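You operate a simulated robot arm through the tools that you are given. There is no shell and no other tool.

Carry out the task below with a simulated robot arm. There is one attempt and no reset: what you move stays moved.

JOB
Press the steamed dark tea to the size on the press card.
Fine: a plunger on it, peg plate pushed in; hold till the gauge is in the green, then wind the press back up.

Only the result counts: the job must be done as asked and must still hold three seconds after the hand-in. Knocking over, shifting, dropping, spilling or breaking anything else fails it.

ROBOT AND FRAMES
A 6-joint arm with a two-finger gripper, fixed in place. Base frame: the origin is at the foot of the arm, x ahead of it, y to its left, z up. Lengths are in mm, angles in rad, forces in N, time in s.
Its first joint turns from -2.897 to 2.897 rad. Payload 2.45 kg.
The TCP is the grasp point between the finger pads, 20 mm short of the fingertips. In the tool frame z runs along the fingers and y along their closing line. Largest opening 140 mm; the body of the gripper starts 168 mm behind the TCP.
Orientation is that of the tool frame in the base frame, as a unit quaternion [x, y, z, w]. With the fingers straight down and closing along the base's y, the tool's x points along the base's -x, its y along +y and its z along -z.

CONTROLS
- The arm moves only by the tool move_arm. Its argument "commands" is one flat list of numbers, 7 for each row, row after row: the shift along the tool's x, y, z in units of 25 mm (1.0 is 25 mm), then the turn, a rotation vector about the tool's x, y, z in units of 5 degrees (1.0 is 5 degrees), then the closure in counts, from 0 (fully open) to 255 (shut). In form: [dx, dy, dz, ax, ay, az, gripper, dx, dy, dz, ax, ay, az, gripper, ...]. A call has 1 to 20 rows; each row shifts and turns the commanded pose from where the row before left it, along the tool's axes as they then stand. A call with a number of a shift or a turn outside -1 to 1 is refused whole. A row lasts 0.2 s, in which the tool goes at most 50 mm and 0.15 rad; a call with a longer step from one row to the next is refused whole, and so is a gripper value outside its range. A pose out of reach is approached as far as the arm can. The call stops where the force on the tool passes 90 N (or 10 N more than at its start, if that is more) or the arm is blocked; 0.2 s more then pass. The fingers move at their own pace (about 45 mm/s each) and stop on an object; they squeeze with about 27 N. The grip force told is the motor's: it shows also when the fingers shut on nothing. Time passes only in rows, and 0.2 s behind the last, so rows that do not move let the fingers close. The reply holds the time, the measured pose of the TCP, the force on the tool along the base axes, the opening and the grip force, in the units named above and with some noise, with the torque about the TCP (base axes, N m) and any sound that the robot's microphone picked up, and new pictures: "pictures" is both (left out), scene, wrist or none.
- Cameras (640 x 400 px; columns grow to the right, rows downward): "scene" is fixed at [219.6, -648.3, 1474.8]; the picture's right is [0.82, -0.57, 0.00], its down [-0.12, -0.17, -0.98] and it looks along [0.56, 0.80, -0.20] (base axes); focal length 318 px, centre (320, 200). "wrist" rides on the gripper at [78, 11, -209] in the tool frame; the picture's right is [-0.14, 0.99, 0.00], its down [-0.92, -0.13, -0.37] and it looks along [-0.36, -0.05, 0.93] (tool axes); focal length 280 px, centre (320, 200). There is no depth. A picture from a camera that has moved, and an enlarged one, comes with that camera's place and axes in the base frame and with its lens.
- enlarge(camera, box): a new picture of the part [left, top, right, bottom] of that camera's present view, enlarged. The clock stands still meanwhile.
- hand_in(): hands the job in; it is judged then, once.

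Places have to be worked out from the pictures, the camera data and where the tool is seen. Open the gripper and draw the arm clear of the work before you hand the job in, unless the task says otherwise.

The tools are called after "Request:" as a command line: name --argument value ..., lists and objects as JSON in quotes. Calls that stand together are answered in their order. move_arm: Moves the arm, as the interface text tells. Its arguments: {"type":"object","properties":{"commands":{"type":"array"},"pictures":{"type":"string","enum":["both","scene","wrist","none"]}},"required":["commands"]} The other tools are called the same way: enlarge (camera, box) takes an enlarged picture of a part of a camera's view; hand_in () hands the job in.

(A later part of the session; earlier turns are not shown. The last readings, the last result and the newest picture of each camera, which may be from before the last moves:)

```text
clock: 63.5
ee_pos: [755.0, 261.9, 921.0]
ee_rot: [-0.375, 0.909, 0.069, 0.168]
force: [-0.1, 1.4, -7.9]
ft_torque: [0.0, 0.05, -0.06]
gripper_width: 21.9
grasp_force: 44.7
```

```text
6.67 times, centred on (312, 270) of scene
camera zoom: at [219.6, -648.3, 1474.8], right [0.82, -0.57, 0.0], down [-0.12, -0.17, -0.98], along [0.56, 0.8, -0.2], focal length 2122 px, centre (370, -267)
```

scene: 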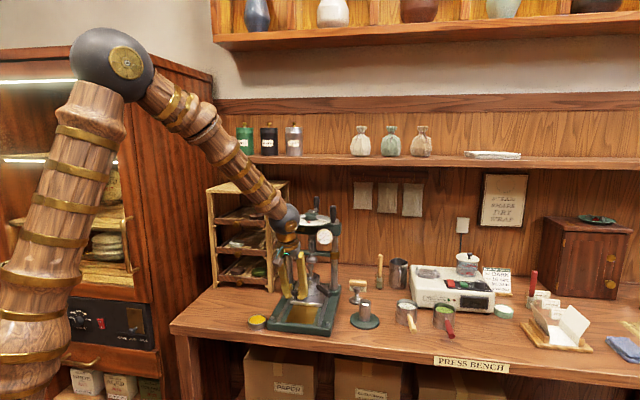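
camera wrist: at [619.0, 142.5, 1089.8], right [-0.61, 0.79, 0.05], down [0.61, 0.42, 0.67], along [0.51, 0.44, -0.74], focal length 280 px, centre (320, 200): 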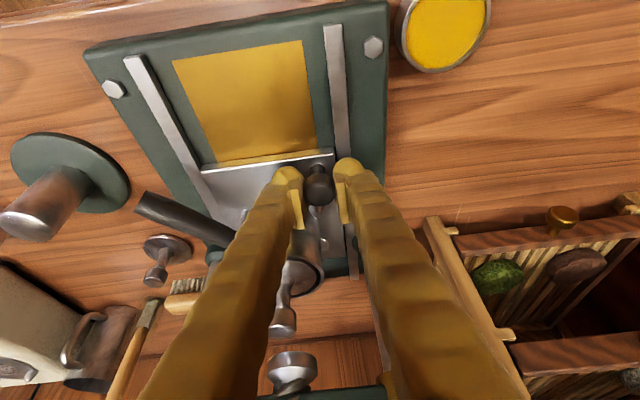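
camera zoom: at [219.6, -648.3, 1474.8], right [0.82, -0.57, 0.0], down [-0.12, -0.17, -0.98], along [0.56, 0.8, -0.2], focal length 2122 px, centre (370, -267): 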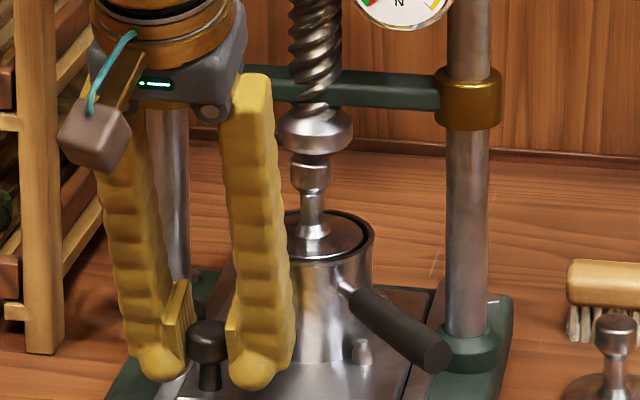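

Request:
enlarge --camera "scene" --box '[300, 252, 325, 277]'

Request:
enlarge --camera "wrist" --box '[270, 250, 370, 380]'

```text
16.00 times, centred on (312, 264) of scene
camera zoom: at [219.6, -648.3, 1474.8], right [0.82, -0.57, 0.0], down [-0.12, -0.17, -0.98], along [0.56, 0.8, -0.2], focal length 5093 px, centre (440, -832)
```

zoom: 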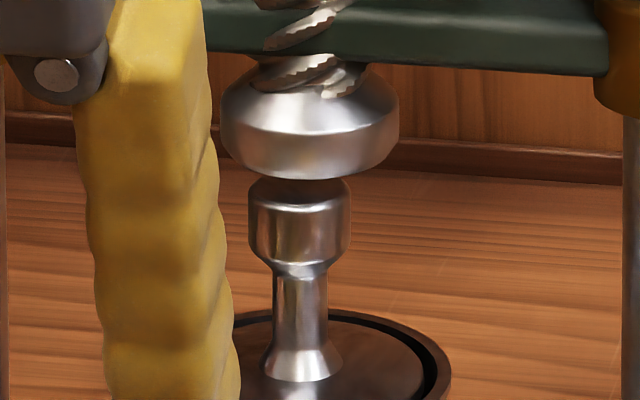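

```text
3.08 times, centred on (320, 315) of wrist
camera zoom: at [641.7, 165.0, 1089.5], right [-0.61, 0.79, 0.05], down [0.61, 0.42, 0.67], along [0.51, 0.44, -0.74], focal length 863 px, centre (320, -154)
```

zoom: 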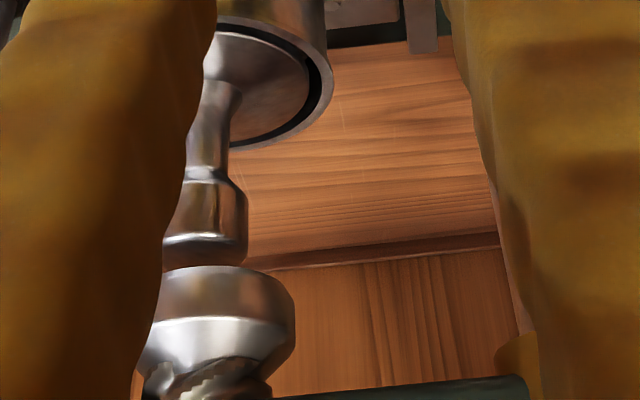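

The foot is a flat disc about 6 mm above the knob top, so there is clearance. I'll push the last part in 2 mm rows, watching for the end stop.

Request:
move_arm --commands '[-0.0747, 0.0005, 0.0287, 0, 0, 0, 255, -0.0747, 0.0005, 0.0287, 0, 0, 0, 255, -0.0747, 0.0005, 0.0287, 0, 0, 0, 255, -0.0747, 0.0005, 0.0287, 0, 0, 0, 255, -0.0747, 0.0005, 0.0287, 0, 0, 0, 255]' --pictures "none"

Request:
enlarge --camera "scene" --box '[290, 240, 335, 300]'

```text
clock: 64.7
ee_pos: [760.0, 268.6, 921.8]
ee_rot: [-0.375, 0.909, 0.069, 0.168]
force: [-3.1, 3.7, -26.2]
ft_torque: [-0.02, 0.01, 0.0]
gripper_width: 21.9
grasp_force: 45.0
```

```text
6.67 times, centred on (312, 270) of scene
camera zoom: at [219.6, -648.3, 1474.8], right [0.82, -0.57, 0.0], down [-0.12, -0.17, -0.98], along [0.56, 0.8, -0.2], focal length 2122 px, centre (370, -267)
```

zoom: 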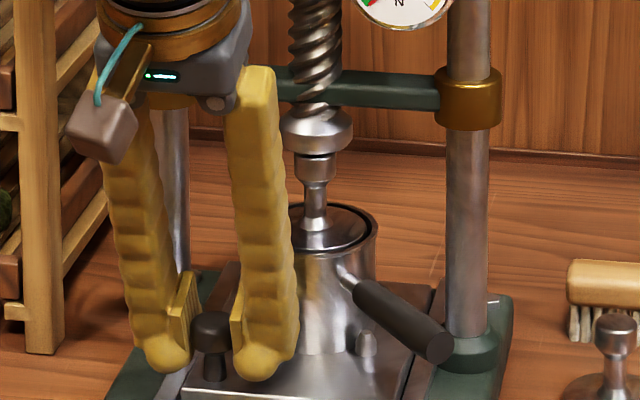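

About 114 mm in and the plunger is nearly under the foot, with no end stop felt yet. I'll continue in 1.5 mm rows with a small downward trim.

Request:
move_arm --commands '[-0.045, 0.0005, 0.05, 0, 0, 0, 255, -0.056, 0.0005, 0.0215, 0, 0, 0, 255, -0.056, 0.0005, 0.0215, 0, 0, 0, 255]' --pictures "none"

Request:
enlarge --camera "scene" --box '[297, 250, 327, 280]'

Request:
enlarge --camera "wrist" --box '[230, 130, 410, 399]'

```text
clock: 65.5
ee_pos: [763.1, 270.2, 921.7]
ee_rot: [-0.375, 0.909, 0.069, 0.167]
force: [-27.6, -24.1, -4.5]
ft_torque: [-0.16, 0.21, 0.0]
gripper_width: 21.7
grasp_force: 45.3
```

```text
13.33 times, centred on (312, 265) of scene
camera zoom: at [219.6, -648.3, 1474.8], right [0.82, -0.57, 0.0], down [-0.12, -0.17, -0.98], along [0.56, 0.8, -0.2], focal length 4244 px, centre (427, -667)
```

zoom: 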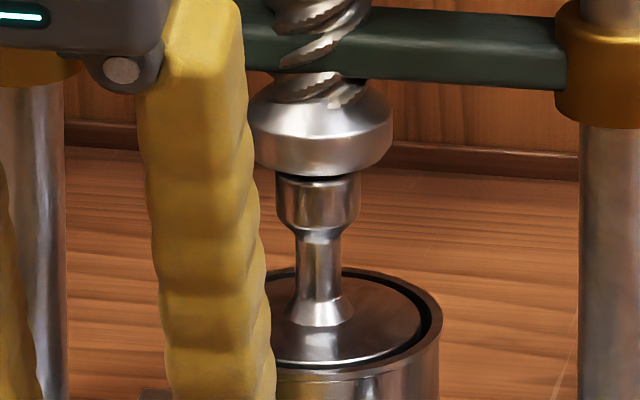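

```text
1.49 times, centred on (320, 264) of wrist
camera zoom: at [651.5, 174.7, 1089.0], right [-0.61, 0.79, 0.05], down [0.61, 0.42, 0.67], along [0.51, 0.44, -0.74], focal length 417 px, centre (320, 104)
```

zoom: 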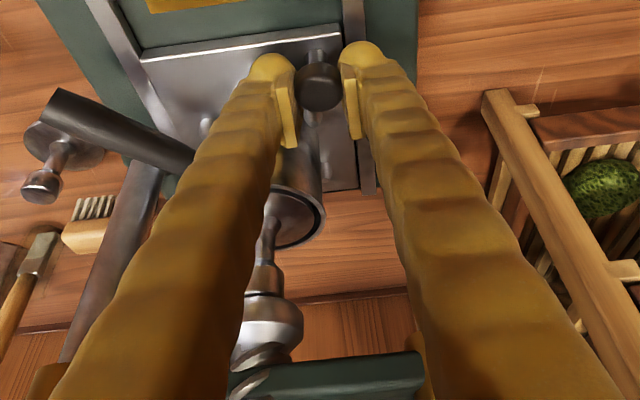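

The end stop is felt (36 N against the push) at about 117 mm travel, with the plunger right under the foot. I'll ease back 0.7 mm, open the jaws, and lift off the knob.

Request:
move_arm --commands '[0.026, 0, -0.01, 0, 0, 0, 255, 0, 0, 0, 0, 0, 0, 164, 0, 0, 0, 0, 0, 0, 164, 0, 0, 0, 0, 0, 0, 164]' --pictures "both"

Request:
enlarge --camera "scene" --box '[270, 240, 350, 330]'

Request:
enlarge --camera "wrist" --box '[230, 130, 410, 399]'

```text
clock: 66.5
ee_pos: [762.8, 269.4, 922.3]
ee_rot: [-0.376, 0.909, 0.07, 0.168]
force: [0.5, 0.1, -0.1]
ft_torque: [0.05, 0.0, 0.0]
gripper_width: 50.3
grasp_force: 0.1
camera wrist: at [651.6, 174.6, 1089.0], right [-0.61, 0.79, 0.05], down [0.61, 0.42, 0.67], along [0.51, 0.44, -0.74], focal length 280 px, centre (320, 200)
```

scene: 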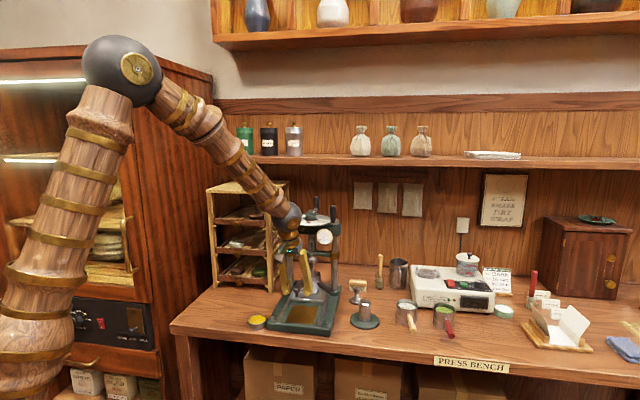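
wrist: 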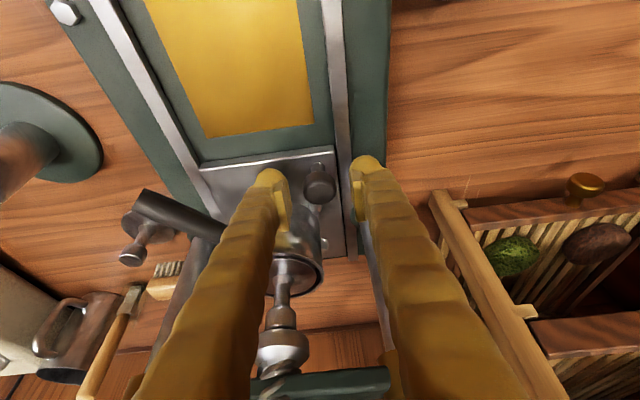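

```text
4.44 times, centred on (310, 285) of scene
camera zoom: at [219.6, -648.3, 1474.8], right [0.82, -0.57, 0.0], down [-0.12, -0.17, -0.98], along [0.56, 0.8, -0.2], focal length 1415 px, centre (364, -178)
```

zoom: 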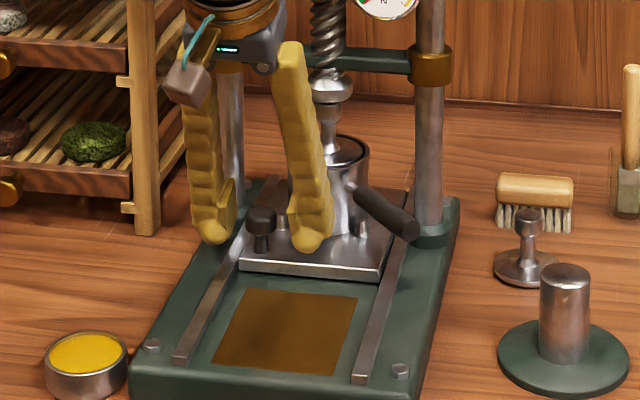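

```text
1.49 times, centred on (320, 264) of wrist
camera zoom: at [651.6, 174.6, 1089.0], right [-0.61, 0.79, 0.05], down [0.61, 0.42, 0.67], along [0.51, 0.44, -0.74], focal length 417 px, centre (320, 104)
```

zoom: 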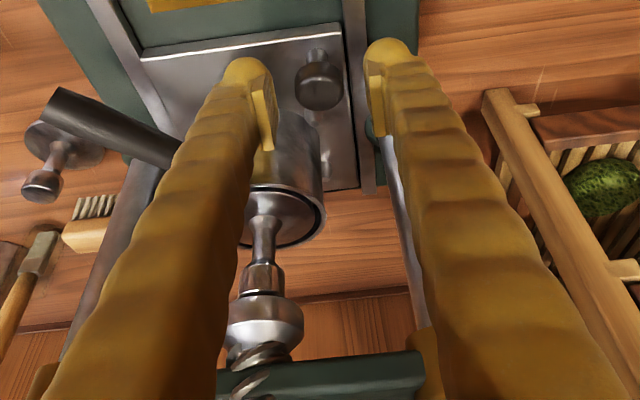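

The plate is home and the knob free. I'll lift, retreat to the front, go up to a viewing position over the wheel, and open the jaws fully so the dial is visible.

Request:
move_arm --commands '[-0.284, 0, -0.748, 0, 0, 0, 164, -0.284, 0, -0.748, 0, 0, 0, 164, 0.434, 0, -0.97, 0, 0, 0, 164, 0.434, 0, -0.97, 0, 0, 0, 164, 0.434, 0, -0.97, 0, 0, 0, 164, 0.434, 0, -0.97, 0, 0, 0, 164, 0.434, 0, -0.97, 0, 0, 0, 164, 0.434, 0, -0.97, 0, 0, 0, 164, -0.355, -0.4, -0.935, 0, 0, 0, 164, -0.355, -0.4, -0.935, 0, 0, 0, 164, -0.355, -0.4, -0.935, 0, 0, 0, 100, -0.355, -0.4, -0.935, 0, 0, 0, 50, -0.355, 0, -0.935, 0, 0, 0, 0, -0.355, 0, -0.935, 0, 0, 0, 0, -0.355, 0, -0.935, 0, 0, 0, 0, -0.355, 0, -0.935, 0, 0, 0, 0, -0.355, 0, -0.935, 0, 0, 0, 0]' --pictures "both"

Request:
enlarge --camera "wrist" --box '[230, 140, 430, 340]'

Request:
enlarge --camera "scene" --box '[270, 195, 350, 325]'

```text
clock: 70.0
ee_pos: [710.6, 162.0, 1301.5]
ee_rot: [-0.375, 0.909, 0.069, 0.167]
force: [0.5, -0.5, 0.7]
ft_torque: [-0.01, 0.01, -0.02]
gripper_width: 140.2
grasp_force: 0.0
camera wrist: at [599.6, 65.7, 1468.1], right [-0.61, 0.79, 0.05], down [0.61, 0.42, 0.67], along [0.51, 0.44, -0.74], focal length 280 px, centre (320, 200)
```

scene: 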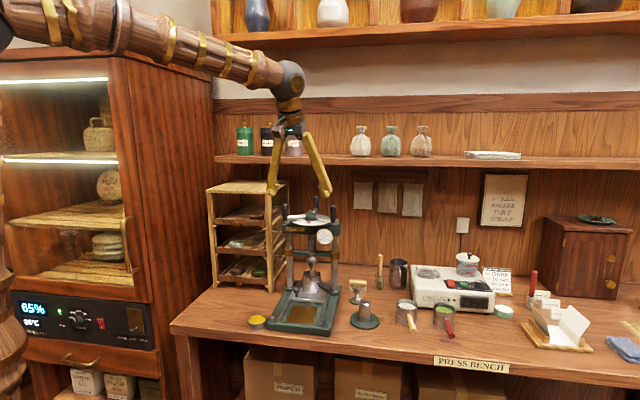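
wrist: 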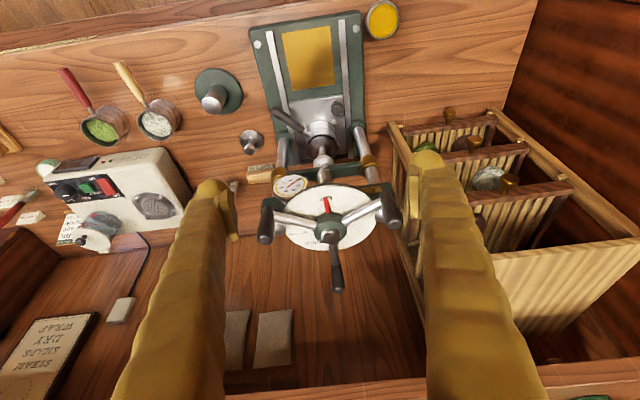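

```text
2.00 times, centred on (330, 240) of wrist
camera zoom: at [599.6, 65.7, 1468.1], right [-0.61, 0.79, 0.05], down [0.61, 0.42, 0.67], along [0.51, 0.44, -0.74], focal length 561 px, centre (300, 120)
```

zoom: 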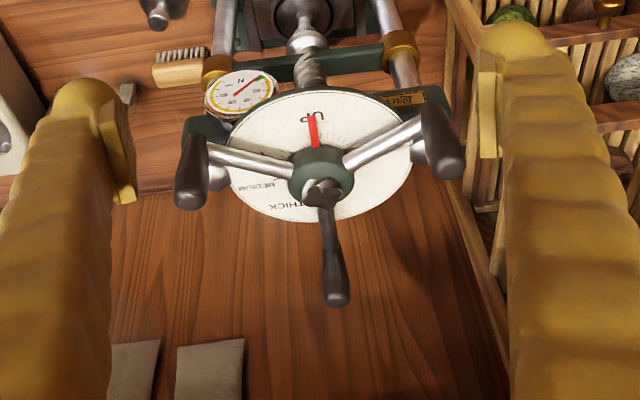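

```text
3.08 times, centred on (310, 260) of scene
camera zoom: at [219.6, -648.3, 1474.8], right [0.82, -0.57, 0.0], down [-0.12, -0.17, -0.98], along [0.56, 0.8, -0.2], focal length 980 px, centre (351, 15)
```

zoom: 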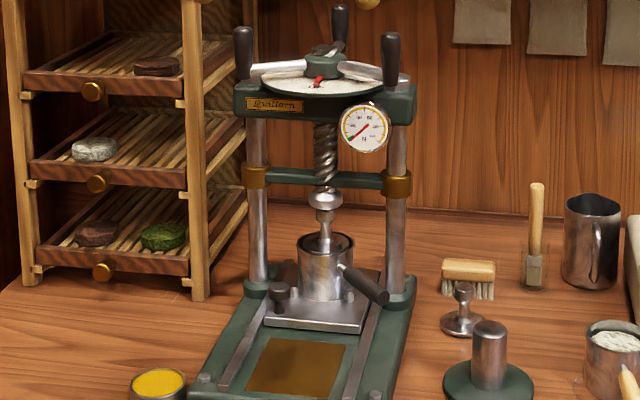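

I have a clear view of the wheel. I'll zoom in on the dial, pointer and handles.

Request:
enlarge --camera "wrist" --box '[250, 170, 410, 300]'

Request:
enlarge --camera "wrist" --box '[280, 180, 380, 260]'

```text
3.08 times, centred on (330, 235) of wrist
camera zoom: at [599.6, 65.7, 1468.1], right [-0.61, 0.79, 0.05], down [0.61, 0.42, 0.67], along [0.51, 0.44, -0.74], focal length 863 px, centre (289, 92)
```

zoom: 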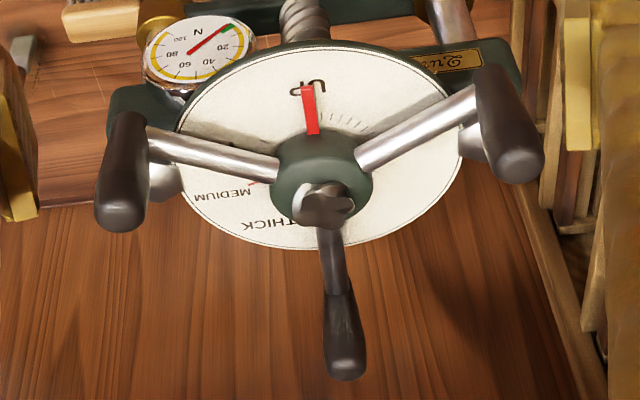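

```text
5.00 times, centred on (330, 220) of wrist
camera zoom: at [599.6, 65.7, 1468.1], right [-0.61, 0.79, 0.05], down [0.61, 0.42, 0.67], along [0.51, 0.44, -0.74], focal length 1402 px, centre (270, 100)
```

zoom: 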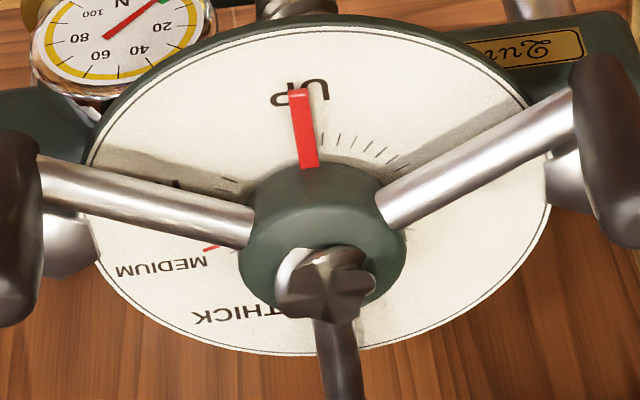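

The dial reads UP at the front (225°), and the scale runs clockwise, with THICK at about 210° and the MEDIUM mark at about 240° from UP. The handles are at radius 98, at 285°, 165° and 45°, with tops near z 1230. So two 120° clockwise sweeps across the front will reach MEDIUM. I'll yaw the tool to face the hub at the 285° handle and move above that handle.

Request:
move_arm --commands '[0, 0, 0, -0.355, 0, -0.935, 0, 0, 0, 0, -0.355, 0, -0.935, 0, 0, 0, 0, -0.355, 0, -0.935, 0, 0, 0, 0, -0.355, 0, -0.935, 0, 0, 0, 0, -0.355, 0, -0.935, 0, 0, 0, 0, -0.355, 0, -0.935, 0, 0, 0, 0, -0.355, 0, -0.935, 0, 0, 0, 0, -0.355, 0, -0.935, 0, 0, 0, 0, -0.355, 0, -0.935, 0, 0, 0, 0, -0.355, 0, -0.935, 0, 0, 0, 0, -0.355, 0, -0.935, 0, 0, 0, 0, -0.355, 0, -0.935, 0, 0.063, -0.889, -0.015, 0, 0, 0, 120, 0.063, -0.889, -0.015, 0, 0, 0, 120, 0.063, -0.889, -0.015, 0, 0, 0, 120, 0.063, -0.889, -0.015, 0, 0, 0, 120, 0.063, -0.889, -0.015, 0, 0, 0, 120, 0.063, -0.889, -0.015, 0, 0, 0, 120, 0.063, -0.889, -0.015, 0, 0, 0, 120]' --pictures "both"

Request:
enlarge --camera "wrist" --box '[220, 100, 420, 260]'

Request:
enlarge --camera "scene" --box '[270, 150, 370, 260]'

```text
clock: 74.0
ee_pos: [863.8, 191.3, 1300.5]
ee_rot: [0.78, -0.599, -0.141, -0.112]
force: [-0.1, -0.4, 0.7]
ft_torque: [-0.02, -0.05, -0.01]
gripper_width: 74.2
grasp_force: 0.0
camera wrist: at [892.2, 46.7, 1467.0], right [-0.99, -0.13, 0.04], down [-0.07, 0.74, 0.67], along [-0.12, 0.66, -0.74], focal length 280 px, centre (320, 200)
```

scene: 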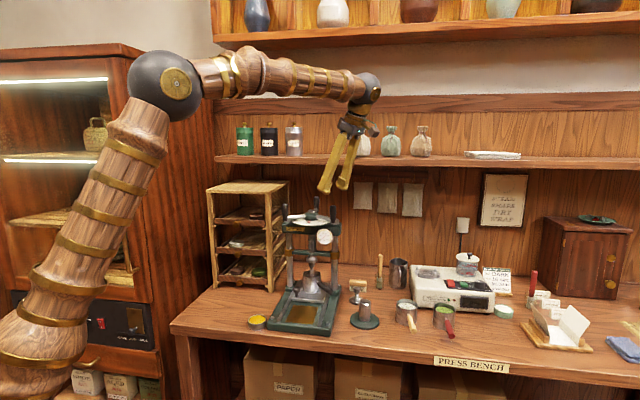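
wrist: 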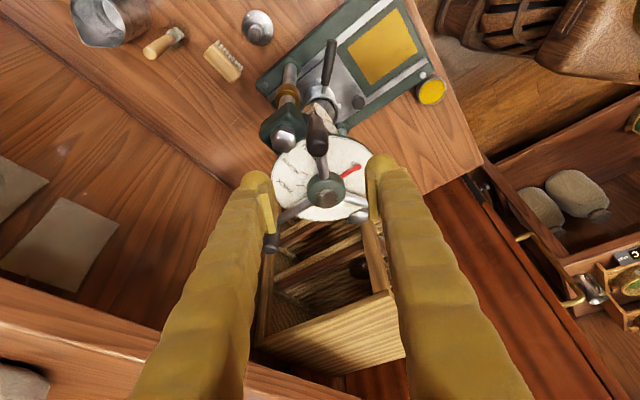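

```text
2.50 times, centred on (320, 180) of wrist
camera zoom: at [892.2, 46.7, 1467.0], right [-0.99, -0.13, 0.04], down [-0.07, 0.74, 0.67], along [-0.12, 0.66, -0.74], focal length 701 px, centre (320, 250)
```

zoom: 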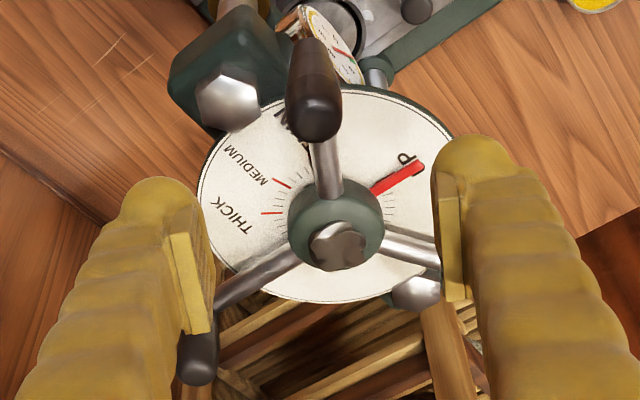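

```text
3.64 times, centred on (320, 205) of scene
camera zoom: at [219.6, -648.3, 1474.8], right [0.82, -0.57, 0.0], down [-0.12, -0.17, -0.98], along [0.56, 0.8, -0.2], focal length 1158 px, centre (320, 182)
```

zoom: 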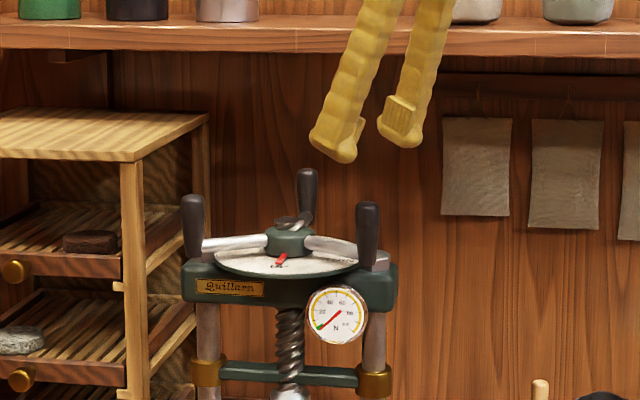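

From two views the dial plane is at z about 1169, which puts MEDIUM about 255° clockwise from UP, to be fine-set by eye on the red tick. The tool is right above the 285° handle at (864,190). I'll descend to z 1210 with the jaws at about 50 mm.

Request:
move_arm --commands '[0.257, 0.0, 0.664, 0, 0, 0, 164, 0.257, 0.0, 0.664, 0, 0, 0, 164, 0.257, 0.0, 0.664, 0, 0, 0, 164, 0.257, 0.0, 0.664, 0, 0, 0, 164, 0.257, 0.0, 0.664, 0, 0, 0, 164]' --pictures "both"

Request:
enlarge --camera "wrist" --box '[220, 100, 420, 260]'

Request:
enlarge --camera "scene" --box '[270, 170, 370, 260]'

```text
clock: 75.2
ee_pos: [866.3, 191.1, 1210.5]
ee_rot: [0.78, -0.599, -0.141, -0.112]
force: [-0.6, 0.7, 0.6]
ft_torque: [0.0, 0.0, 0.02]
gripper_width: 49.8
grasp_force: 0.1
camera wrist: at [893.1, 46.9, 1378.0], right [-0.99, -0.13, 0.04], down [-0.07, 0.74, 0.67], along [-0.12, 0.66, -0.74], focal length 280 px, centre (320, 200)
```

scene: 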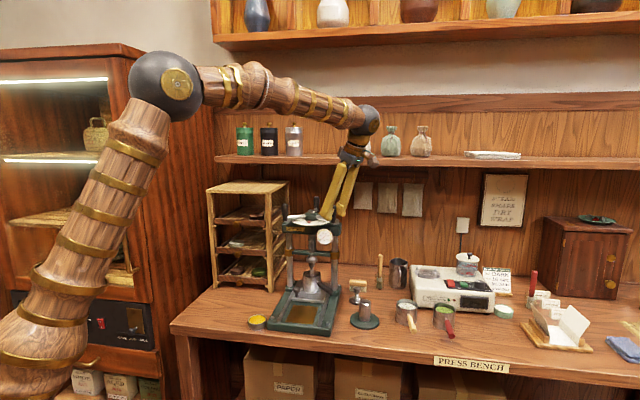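
wrist: 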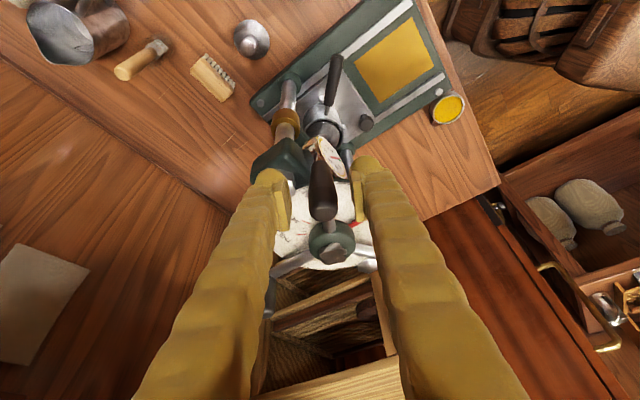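

```text
2.50 times, centred on (320, 180) of wrist
camera zoom: at [893.1, 46.9, 1378.0], right [-0.99, -0.13, 0.04], down [-0.07, 0.74, 0.67], along [-0.12, 0.66, -0.74], focal length 701 px, centre (320, 250)
```

zoom: 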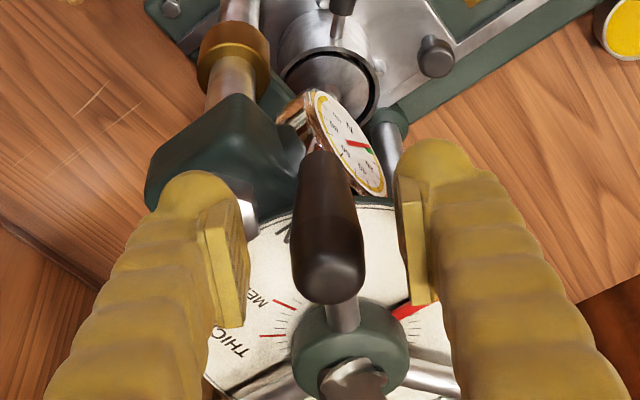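

```text
4.44 times, centred on (320, 215) of scene
camera zoom: at [219.6, -648.3, 1474.8], right [0.82, -0.57, 0.0], down [-0.12, -0.17, -0.98], along [0.56, 0.8, -0.2], focal length 1415 px, centre (320, 133)
```

zoom: 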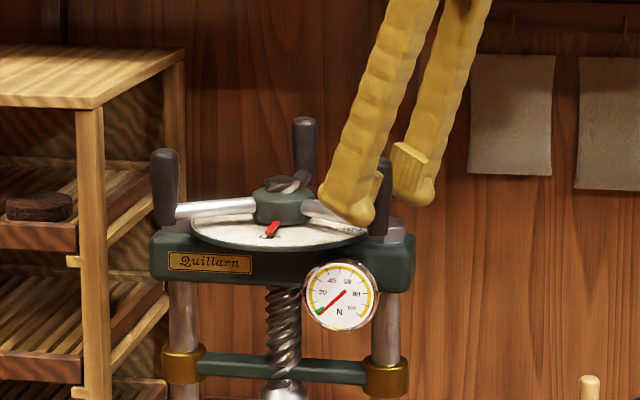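

The handle sits between the pads. I'll shift 2 mm to centre it and close.

Request:
move_arm --commands '[0, 0.08, 0, 0, 0, 0, 164, 0, 0, 0, 0, 0, 0, 255, 0, 0, 0, 0, 0, 0, 255, 0, 0, 0, 0, 0, 0, 255, 0, 0, 0, 0, 0, 0, 255]' --pictures "wrist"

Request:
enlarge --camera "wrist" --box '[220, 100, 420, 260]'

```text
clock: 76.5
ee_pos: [863.0, 191.6, 1208.3]
ee_rot: [0.78, -0.599, -0.143, -0.111]
force: [-1.0, 0.0, -2.6]
ft_torque: [0.06, 0.03, 0.05]
gripper_width: 20.2
grasp_force: 45.0
camera wrist: at [890.8, 46.3, 1377.6], right [-0.99, -0.13, 0.05], down [-0.07, 0.74, 0.67], along [-0.12, 0.66, -0.74], focal length 280 px, centre (320, 200)
```

wrist: 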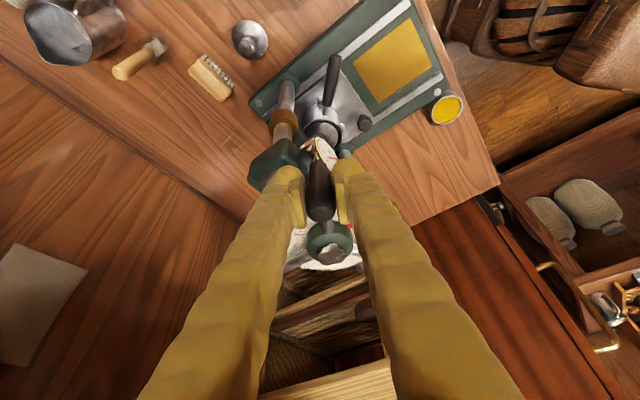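

```text
2.50 times, centred on (320, 180) of wrist
camera zoom: at [890.8, 46.3, 1377.6], right [-0.99, -0.13, 0.05], down [-0.07, 0.74, 0.67], along [-0.12, 0.66, -0.74], focal length 701 px, centre (320, 250)
```

zoom: 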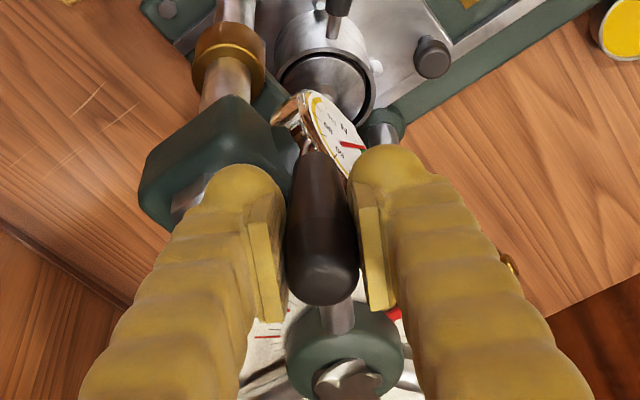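

Gripped. Now I'll turn the wheel clockwise 20° as a test (5° per row about the hub) and check the forces and pointer.

Request:
move_arm --commands '[-0.0139, 0.34, 0.0053, 0.355, 0, 0.935, 255, -0.0139, 0.34, 0.0053, 0.355, 0, 0.935, 255, -0.0139, 0.34, 0.0053, 0.355, 0, 0.935, 255, -0.0139, 0.34, 0.0053, 0.355, 0, 0.935, 255]' --pictures "scene"

Request:
enlarge --camera "scene" --box '[280, 180, 350, 290]'

Request:
enlarge --camera "wrist" --box '[220, 100, 420, 300]'

```text
clock: 77.5
ee_pos: [829.9, 187.2, 1210.5]
ee_rot: [-0.664, 0.725, 0.122, 0.135]
force: [-2.2, 7.4, 6.7]
ft_torque: [0.17, -0.04, 0.22]
gripper_width: 20.2
grasp_force: 45.0
```

scene: 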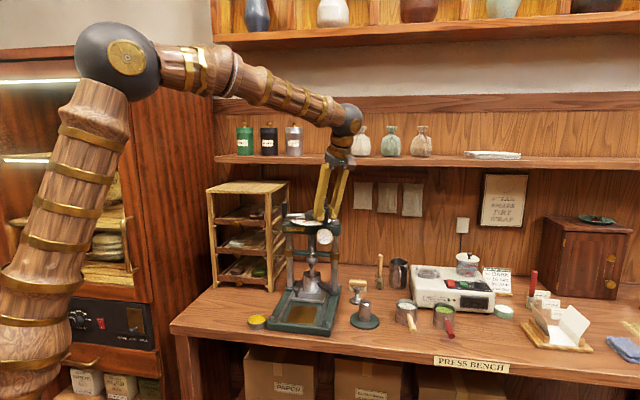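

```text
3.64 times, centred on (315, 235) of scene
camera zoom: at [219.6, -648.3, 1474.8], right [0.82, -0.57, 0.0], down [-0.12, -0.17, -0.98], along [0.56, 0.8, -0.2], focal length 1158 px, centre (338, 73)
```

zoom: 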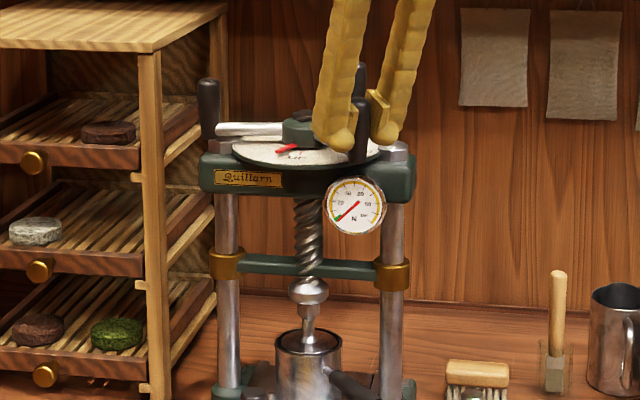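

```text
2.00 times, centred on (320, 200) of wrist
camera zoom: at [805.0, 42.6, 1377.3], right [-0.98, 0.22, 0.05], down [0.19, 0.71, 0.67], along [0.11, 0.67, -0.74], focal length 561 px, centre (320, 200)
```

zoom: 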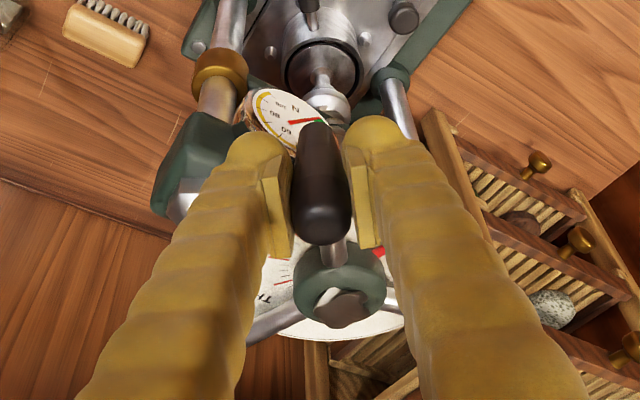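

The wheel turns easily and the pointer follows. I'll continue clockwise another 50° and check the gauge.

Request:
move_arm --commands '[-0.0139, 0.341, 0.0053, 0.355, 0, 0.935, 255, -0.0139, 0.341, 0.0053, 0.355, 0, 0.935, 255, -0.0139, 0.341, 0.0053, 0.355, 0, 0.935, 255, -0.0139, 0.341, 0.0053, 0.355, 0, 0.935, 255, -0.0139, 0.341, 0.0053, 0.355, 0, 0.935, 255, -0.0139, 0.341, 0.0053, 0.355, 0, 0.935, 255, -0.0139, 0.341, 0.0053, 0.355, 0, 0.935, 255, -0.0139, 0.341, 0.0053, 0.355, 0, 0.935, 255, -0.0139, 0.341, 0.0053, 0.355, 0, 0.935, 255, -0.0139, 0.341, 0.0053, 0.355, 0, 0.935, 255]' --pictures "scene"

Request:
enlarge --camera "scene" --box '[280, 180, 350, 290]'

```text
clock: 79.7
ee_pos: [756.8, 228.5, 1209.4]
ee_rot: [-0.294, 0.938, 0.054, 0.173]
force: [4.4, 2.7, -0.7]
ft_torque: [-0.02, -0.15, 0.19]
gripper_width: 20.3
grasp_force: 44.6
```

scene: 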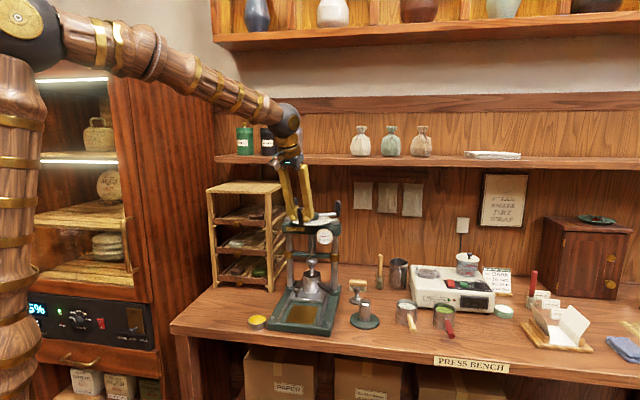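

```text
3.64 times, centred on (315, 235) of scene
camera zoom: at [219.6, -648.3, 1474.8], right [0.82, -0.57, 0.0], down [-0.12, -0.17, -0.98], along [0.56, 0.8, -0.2], focal length 1158 px, centre (338, 73)
```

zoom: 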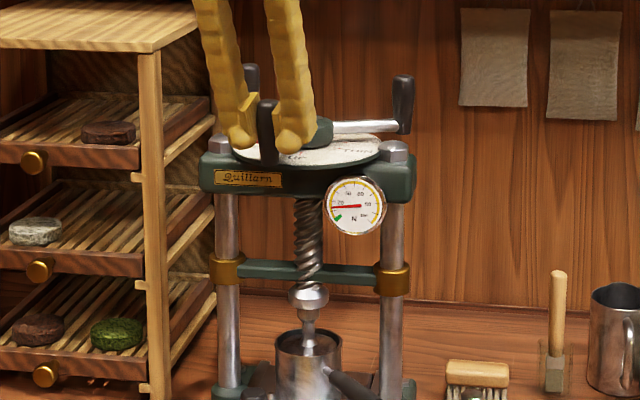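

The gauge has begun to rise. Zooming to read it.

Request:
enlarge --camera "scene" --box '[312, 222, 342, 247]'

Request:
enlarge --camera "scene" --box '[290, 195, 335, 230]'

```text
16.00 times, centred on (327, 234) of scene
camera zoom: at [219.6, -648.3, 1474.8], right [0.82, -0.57, 0.0], down [-0.12, -0.17, -0.98], along [0.56, 0.8, -0.2], focal length 5093 px, centre (208, -352)
```

zoom: 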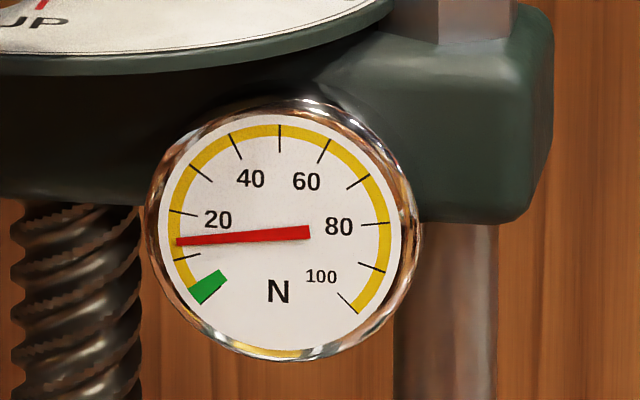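

```text
11.43 times, centred on (312, 212) of scene
camera zoom: at [219.6, -648.3, 1474.8], right [0.82, -0.57, 0.0], down [-0.12, -0.17, -0.98], along [0.56, 0.8, -0.2], focal length 3638 px, centre (406, 57)
```

zoom: 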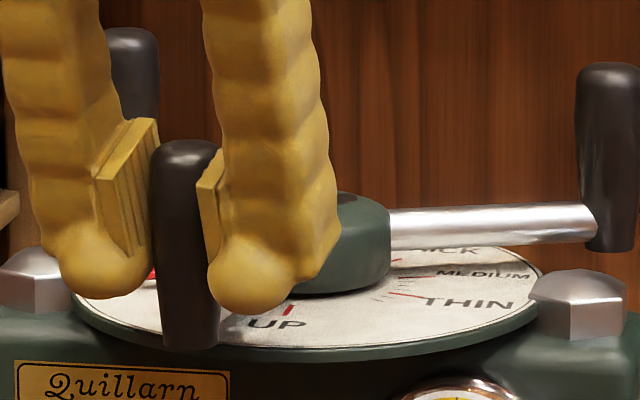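

The gauge reads about 14 N (green is 0 to about 6). From the scene camera I can also see the THICK, MEDIUM and THIN ticks. I'll continue clockwise 60° at a slower 3° per row.

Request:
move_arm --commands '[-0.005, 0.2052, 0.0019, 0.213, 0, 0.561, 255, -0.005, 0.2052, 0.0019, 0.213, 0, 0.561, 255, -0.005, 0.2052, 0.0019, 0.213, 0, 0.561, 255, -0.005, 0.2052, 0.0019, 0.213, 0, 0.561, 255, -0.005, 0.2052, 0.0019, 0.213, 0, 0.561, 255, -0.005, 0.2052, 0.0019, 0.213, 0, 0.561, 255, -0.005, 0.2052, 0.0019, 0.213, 0, 0.561, 255, -0.005, 0.2052, 0.0019, 0.213, 0, 0.561, 255, -0.005, 0.2052, 0.0019, 0.213, 0, 0.561, 255, -0.005, 0.2052, 0.0019, 0.213, 0, 0.561, 255, -0.005, 0.2052, 0.0019, 0.213, 0, 0.561, 255, -0.005, 0.2052, 0.0019, 0.213, 0, 0.561, 255, -0.005, 0.2052, 0.0019, 0.213, 0, 0.561, 255, -0.005, 0.2052, 0.0019, 0.213, 0, 0.561, 255, -0.005, 0.2052, 0.0019, 0.213, 0, 0.561, 255, -0.005, 0.2052, 0.0019, 0.213, 0, 0.561, 255, -0.005, 0.2052, 0.0019, 0.213, 0, 0.561, 255, -0.005, 0.2052, 0.0019, 0.213, 0, 0.561, 255, -0.005, 0.2052, 0.0019, 0.213, 0, 0.561, 255, -0.005, 0.2052, 0.0019, 0.213, 0, 0.561, 255]' --pictures "scene"

Request:
enlarge --camera "scene" --box '[280, 190, 350, 290]'

Request:
enlarge --camera "scene" --box '[300, 205, 345, 247]'

```text
clock: 83.8
ee_pos: [748.7, 326.0, 1211.4]
ee_rot: [0.215, 0.96, -0.036, 0.176]
force: [-14.1, 4.1, -40.7]
ft_torque: [0.1, 0.34, 0.01]
gripper_width: 20.4
grasp_force: 45.3
```

scene: 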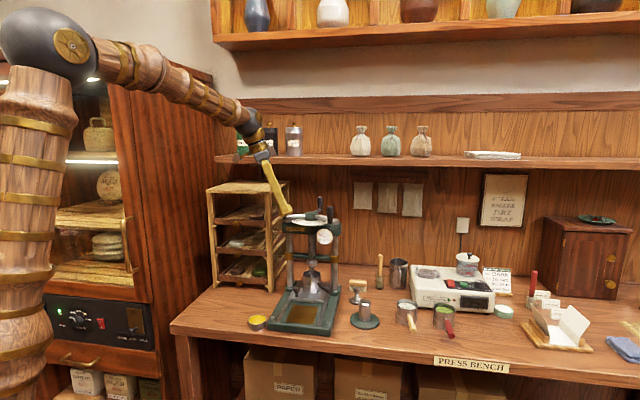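

```text
4.00 times, centred on (315, 240) of scene
camera zoom: at [219.6, -648.3, 1474.8], right [0.82, -0.57, 0.0], down [-0.12, -0.17, -0.98], along [0.56, 0.8, -0.2], focal length 1273 px, centre (340, 40)
```

zoom: 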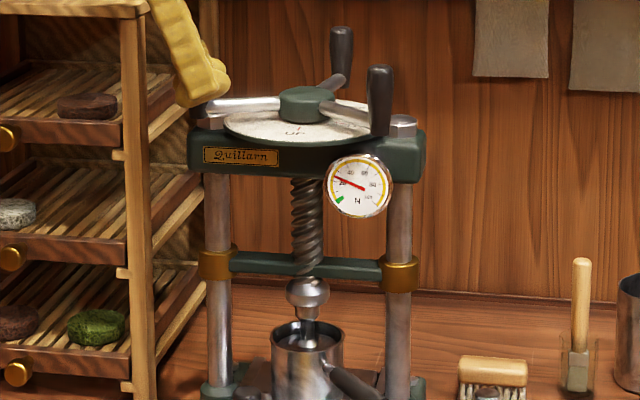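

```text
9.52 times, centred on (322, 226) of scene
camera zoom: at [219.6, -648.3, 1474.8], right [0.82, -0.57, 0.0], down [-0.12, -0.17, -0.98], along [0.56, 0.8, -0.2], focal length 3032 px, centre (296, -48)
```

zoom: 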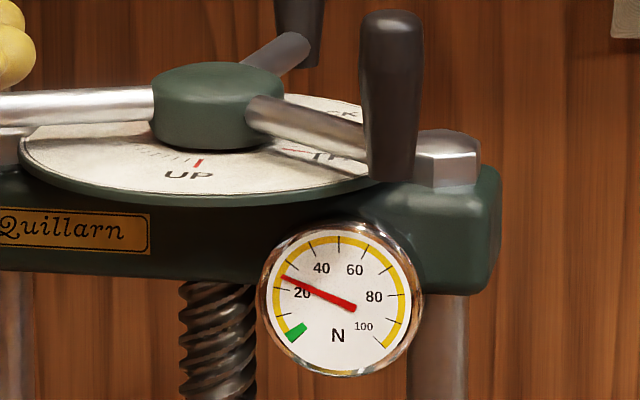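

Now 130° turned, with the gauge at about 26 N. I'll relieve the 40 N vertical pull (1.5 mm down), then open slightly to see whether the screw holds by itself.

Request:
move_arm --commands '[0.0213, 0, 0.0561, 0, 0, 0, 255, 0, 0, 0, 0, 0, 0, 190, 0, 0, 0, 0, 0, 0, 190, 0, 0, 0, 0, 0, 0, 190, 0, 0, 0, 0, 0, 0, 190]' --pictures "both"

Request:
enlarge --camera "scene" --box '[280, 200, 345, 247]'

Request:
enlarge --camera "wrist" --box '[220, 100, 420, 300]'

```text
clock: 85.0
ee_pos: [748.2, 324.9, 1209.1]
ee_rot: [0.215, 0.96, -0.038, 0.176]
force: [0.6, 0.1, 0.2]
ft_torque: [0.0, -0.01, 0.01]
gripper_width: 35.9
grasp_force: 0.0
camera wrist: at [620.1, 398.1, 1377.3], right [0.54, 0.84, 0.05], down [0.61, -0.43, 0.67], along [0.59, -0.33, -0.74], focal length 280 px, centre (320, 200)
```

scene: 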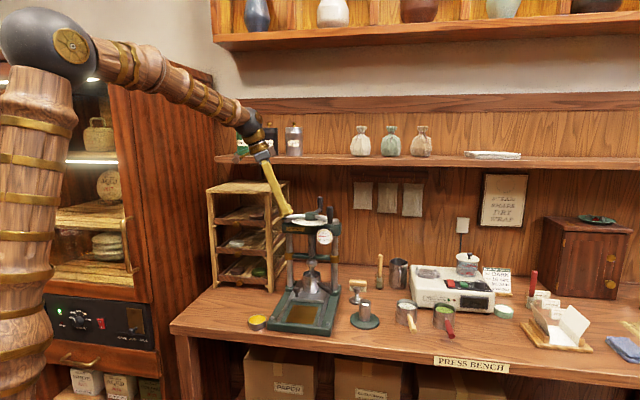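
wrist: 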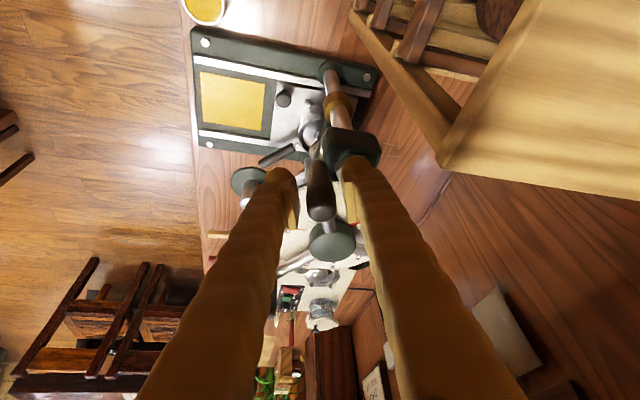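

```text
8.51 times, centred on (312, 224) of scene
camera zoom: at [219.6, -648.3, 1474.8], right [0.82, -0.57, 0.0], down [-0.12, -0.17, -0.98], along [0.56, 0.8, -0.2], focal length 2709 px, centre (384, 0)
```

zoom: 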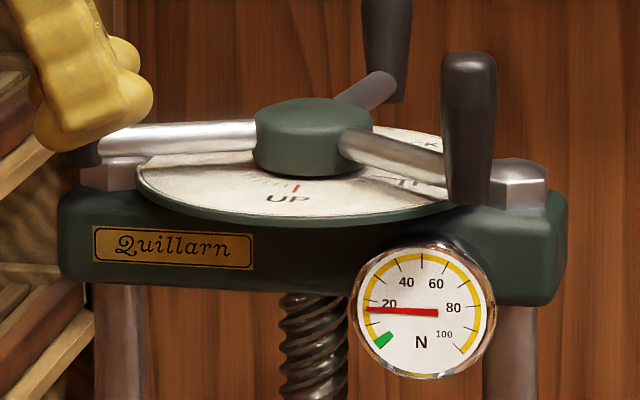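

```text
2.00 times, centred on (320, 200) of wrist
camera zoom: at [620.1, 398.1, 1377.3], right [0.54, 0.84, 0.05], down [0.61, -0.43, 0.67], along [0.59, -0.33, -0.74], focal length 561 px, centre (320, 200)
```

zoom: 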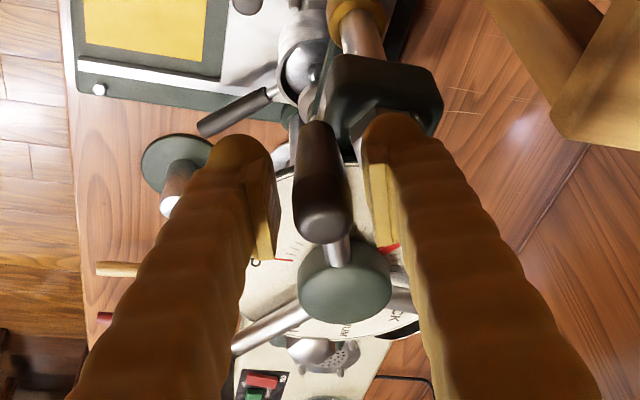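

The screw is self-locking: the handle stayed put, and the gauge relaxed to about 17 N. I'll open wider, lift above the handles, and swing back around the front to the next handle, now at about 275°.

Request:
move_arm --commands '[0, 0, 0, 0, 0, 0, 150, -0.336, 0, -0.885, 0, 0, 0, 150, -0.336, 0, -0.885, 0, 0, 0, 150, -0.336, 0, -0.885, 0, 0, 0, 150, -0.0139, -0.3416, 0.0053, -0.355, 0, -0.935, 150, -0.0139, -0.3416, 0.0053, -0.355, 0, -0.935, 150, -0.0139, -0.3416, 0.0053, -0.355, 0, -0.935, 150, -0.0139, -0.3416, 0.0053, -0.355, 0, -0.935, 150, -0.0139, -0.3416, 0.0053, -0.355, 0, -0.935, 150, -0.0139, -0.3416, 0.0053, -0.355, 0, -0.935, 150, -0.0139, -0.3416, 0.0053, -0.355, 0, -0.935, 150, -0.0139, -0.3416, 0.0053, -0.355, 0, -0.935, 150, -0.0139, -0.3416, 0.0053, -0.355, 0, -0.935, 150, -0.0139, -0.3416, 0.0053, -0.355, 0, -0.935, 150, -0.0139, -0.3416, 0.0053, -0.355, 0, -0.935, 150, -0.0139, -0.3416, 0.0053, -0.355, 0, -0.935, 150, -0.0139, -0.3416, 0.0053, -0.355, 0, -0.935, 150, -0.0139, -0.3416, 0.0053, -0.355, 0, -0.935, 150, -0.0139, -0.3416, 0.0053, -0.355, 0, -0.935, 150, -0.0139, -0.3416, 0.0053, -0.355, 0, -0.935, 150]' --pictures "none"

Request:
move_arm --commands '[-0.0139, -0.3416, 0.0053, -0.355, 0, -0.935, 150, -0.0139, -0.3416, 0.0053, -0.355, 0, -0.935, 150, -0.0139, -0.3416, 0.0053, -0.355, 0, -0.935, 150, -0.0139, -0.3416, 0.0053, -0.355, 0, -0.935, 150, -0.0139, -0.3416, 0.0053, -0.355, 0, -0.935, 150, -0.0139, -0.3416, 0.0053, -0.355, 0, -0.935, 150, -0.0139, -0.3416, 0.0053, -0.355, 0, -0.935, 150, -0.0139, -0.3416, 0.0053, -0.355, 0, -0.935, 150]' --pictures "both"

Request:
enlarge --camera "wrist" --box '[220, 100, 420, 260]'

Request:
enlarge --camera "scene" --box '[280, 190, 350, 290]'

```text
clock: 89.2
ee_pos: [780.1, 203.2, 1280.5]
ee_rot: [-0.453, 0.872, 0.083, 0.163]
force: [-0.3, -1.2, 0.2]
ft_torque: [0.0, -0.02, -0.02]
gripper_width: 57.8
grasp_force: 0.1
```

```text
clock: 91.0
ee_pos: [843.6, 186.6, 1281.2]
ee_rot: [0.726, -0.664, -0.133, -0.124]
force: [-0.7, 0.3, 0.2]
ft_torque: [-0.03, -0.08, -0.01]
gripper_width: 57.6
grasp_force: 0.0
camera wrist: at [846.1, 38.7, 1448.1], right [-1.0, 0.04, 0.05], down [0.06, 0.74, 0.67], along [-0.01, 0.68, -0.74], focal length 280 px, centre (320, 200)
```

scene: 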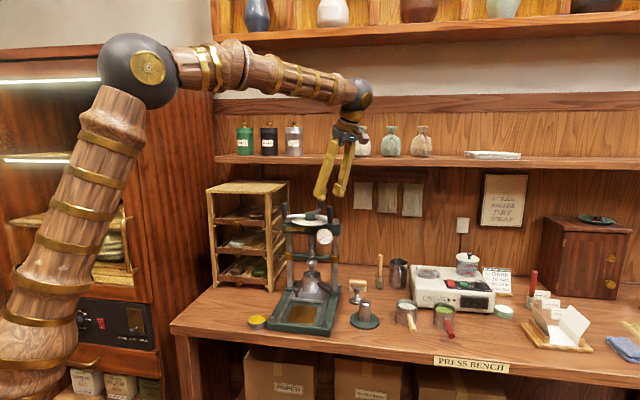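
wrist: 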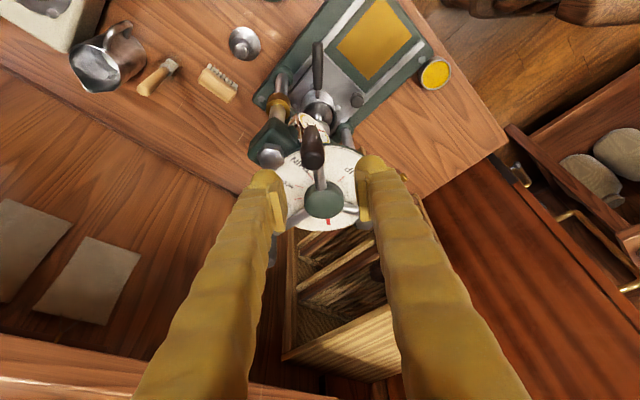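

```text
2.50 times, centred on (320, 180) of wrist
camera zoom: at [846.1, 38.7, 1448.1], right [-1.0, 0.04, 0.05], down [0.06, 0.74, 0.67], along [-0.01, 0.68, -0.74], focal length 701 px, centre (320, 250)
```

zoom: 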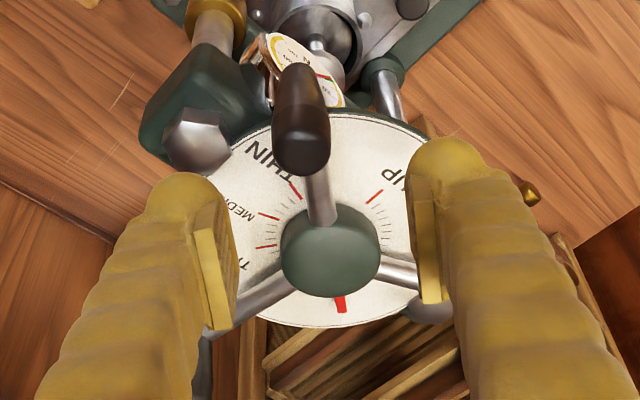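

```text
4.00 times, centred on (315, 240) of scene
camera zoom: at [219.6, -648.3, 1474.8], right [0.82, -0.57, 0.0], down [-0.12, -0.17, -0.98], along [0.56, 0.8, -0.2], focal length 1273 px, centre (340, 40)
```

zoom: 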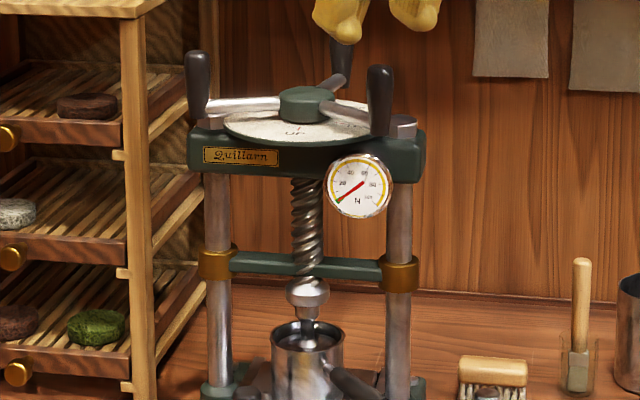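

The gauge has relaxed into the green while waiting. The dial ticks fit UP 225°, THICK about +215°, MEDIUM about +250° and THIN about +288°. The next handle is at (848,188), so I'll descend onto it with a 4 mm correction and grip.

Request:
move_arm --commands '[0.254, -0.042, 0.663, 0, 0, 0, 158, 0.254, -0.042, 0.663, 0, 0, 0, 158, 0.254, -0.042, 0.663, 0, 0, 0, 158, 0.254, -0.042, 0.663, 0, 0, 0, 158, 0, 0, 0, 0, 0, 0, 158]' --pictures "wrist"

Request:
enlarge --camera "wrist" --box '[220, 100, 420, 260]'

```text
clock: 92.2
ee_pos: [848.5, 186.7, 1208.1]
ee_rot: [0.724, -0.665, -0.132, -0.124]
force: [-0.2, -0.6, 0.1]
ft_torque: [0.02, 0.03, -0.02]
gripper_width: 52.9
grasp_force: 0.1
camera wrist: at [850.4, 39.0, 1376.3], right [-1.0, 0.04, 0.05], down [0.06, 0.74, 0.67], along [0.0, 0.67, -0.74], focal length 280 px, centre (320, 200)
```

wrist: 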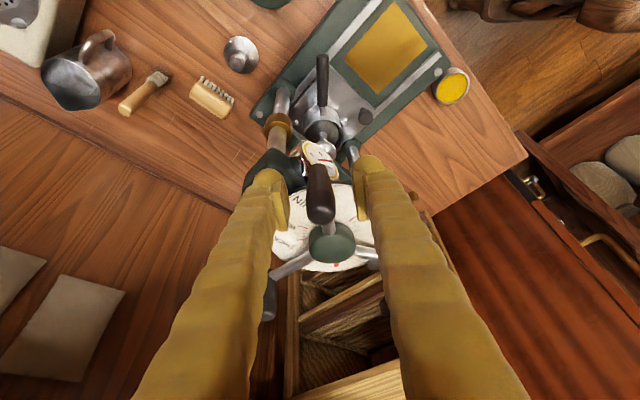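

```text
2.50 times, centred on (320, 180) of wrist
camera zoom: at [850.4, 39.0, 1376.3], right [-1.0, 0.04, 0.05], down [0.06, 0.74, 0.67], along [0.0, 0.67, -0.74], focal length 701 px, centre (320, 250)
```

zoom: 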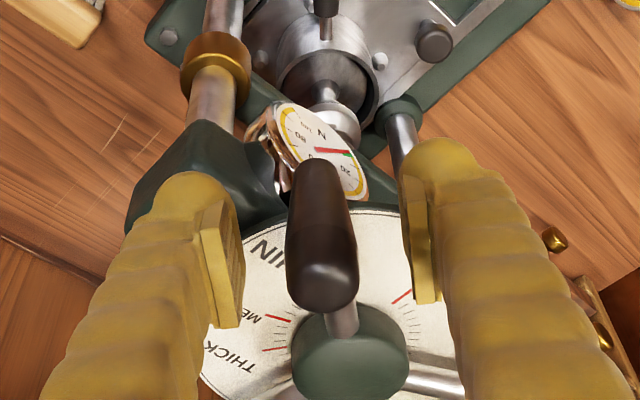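

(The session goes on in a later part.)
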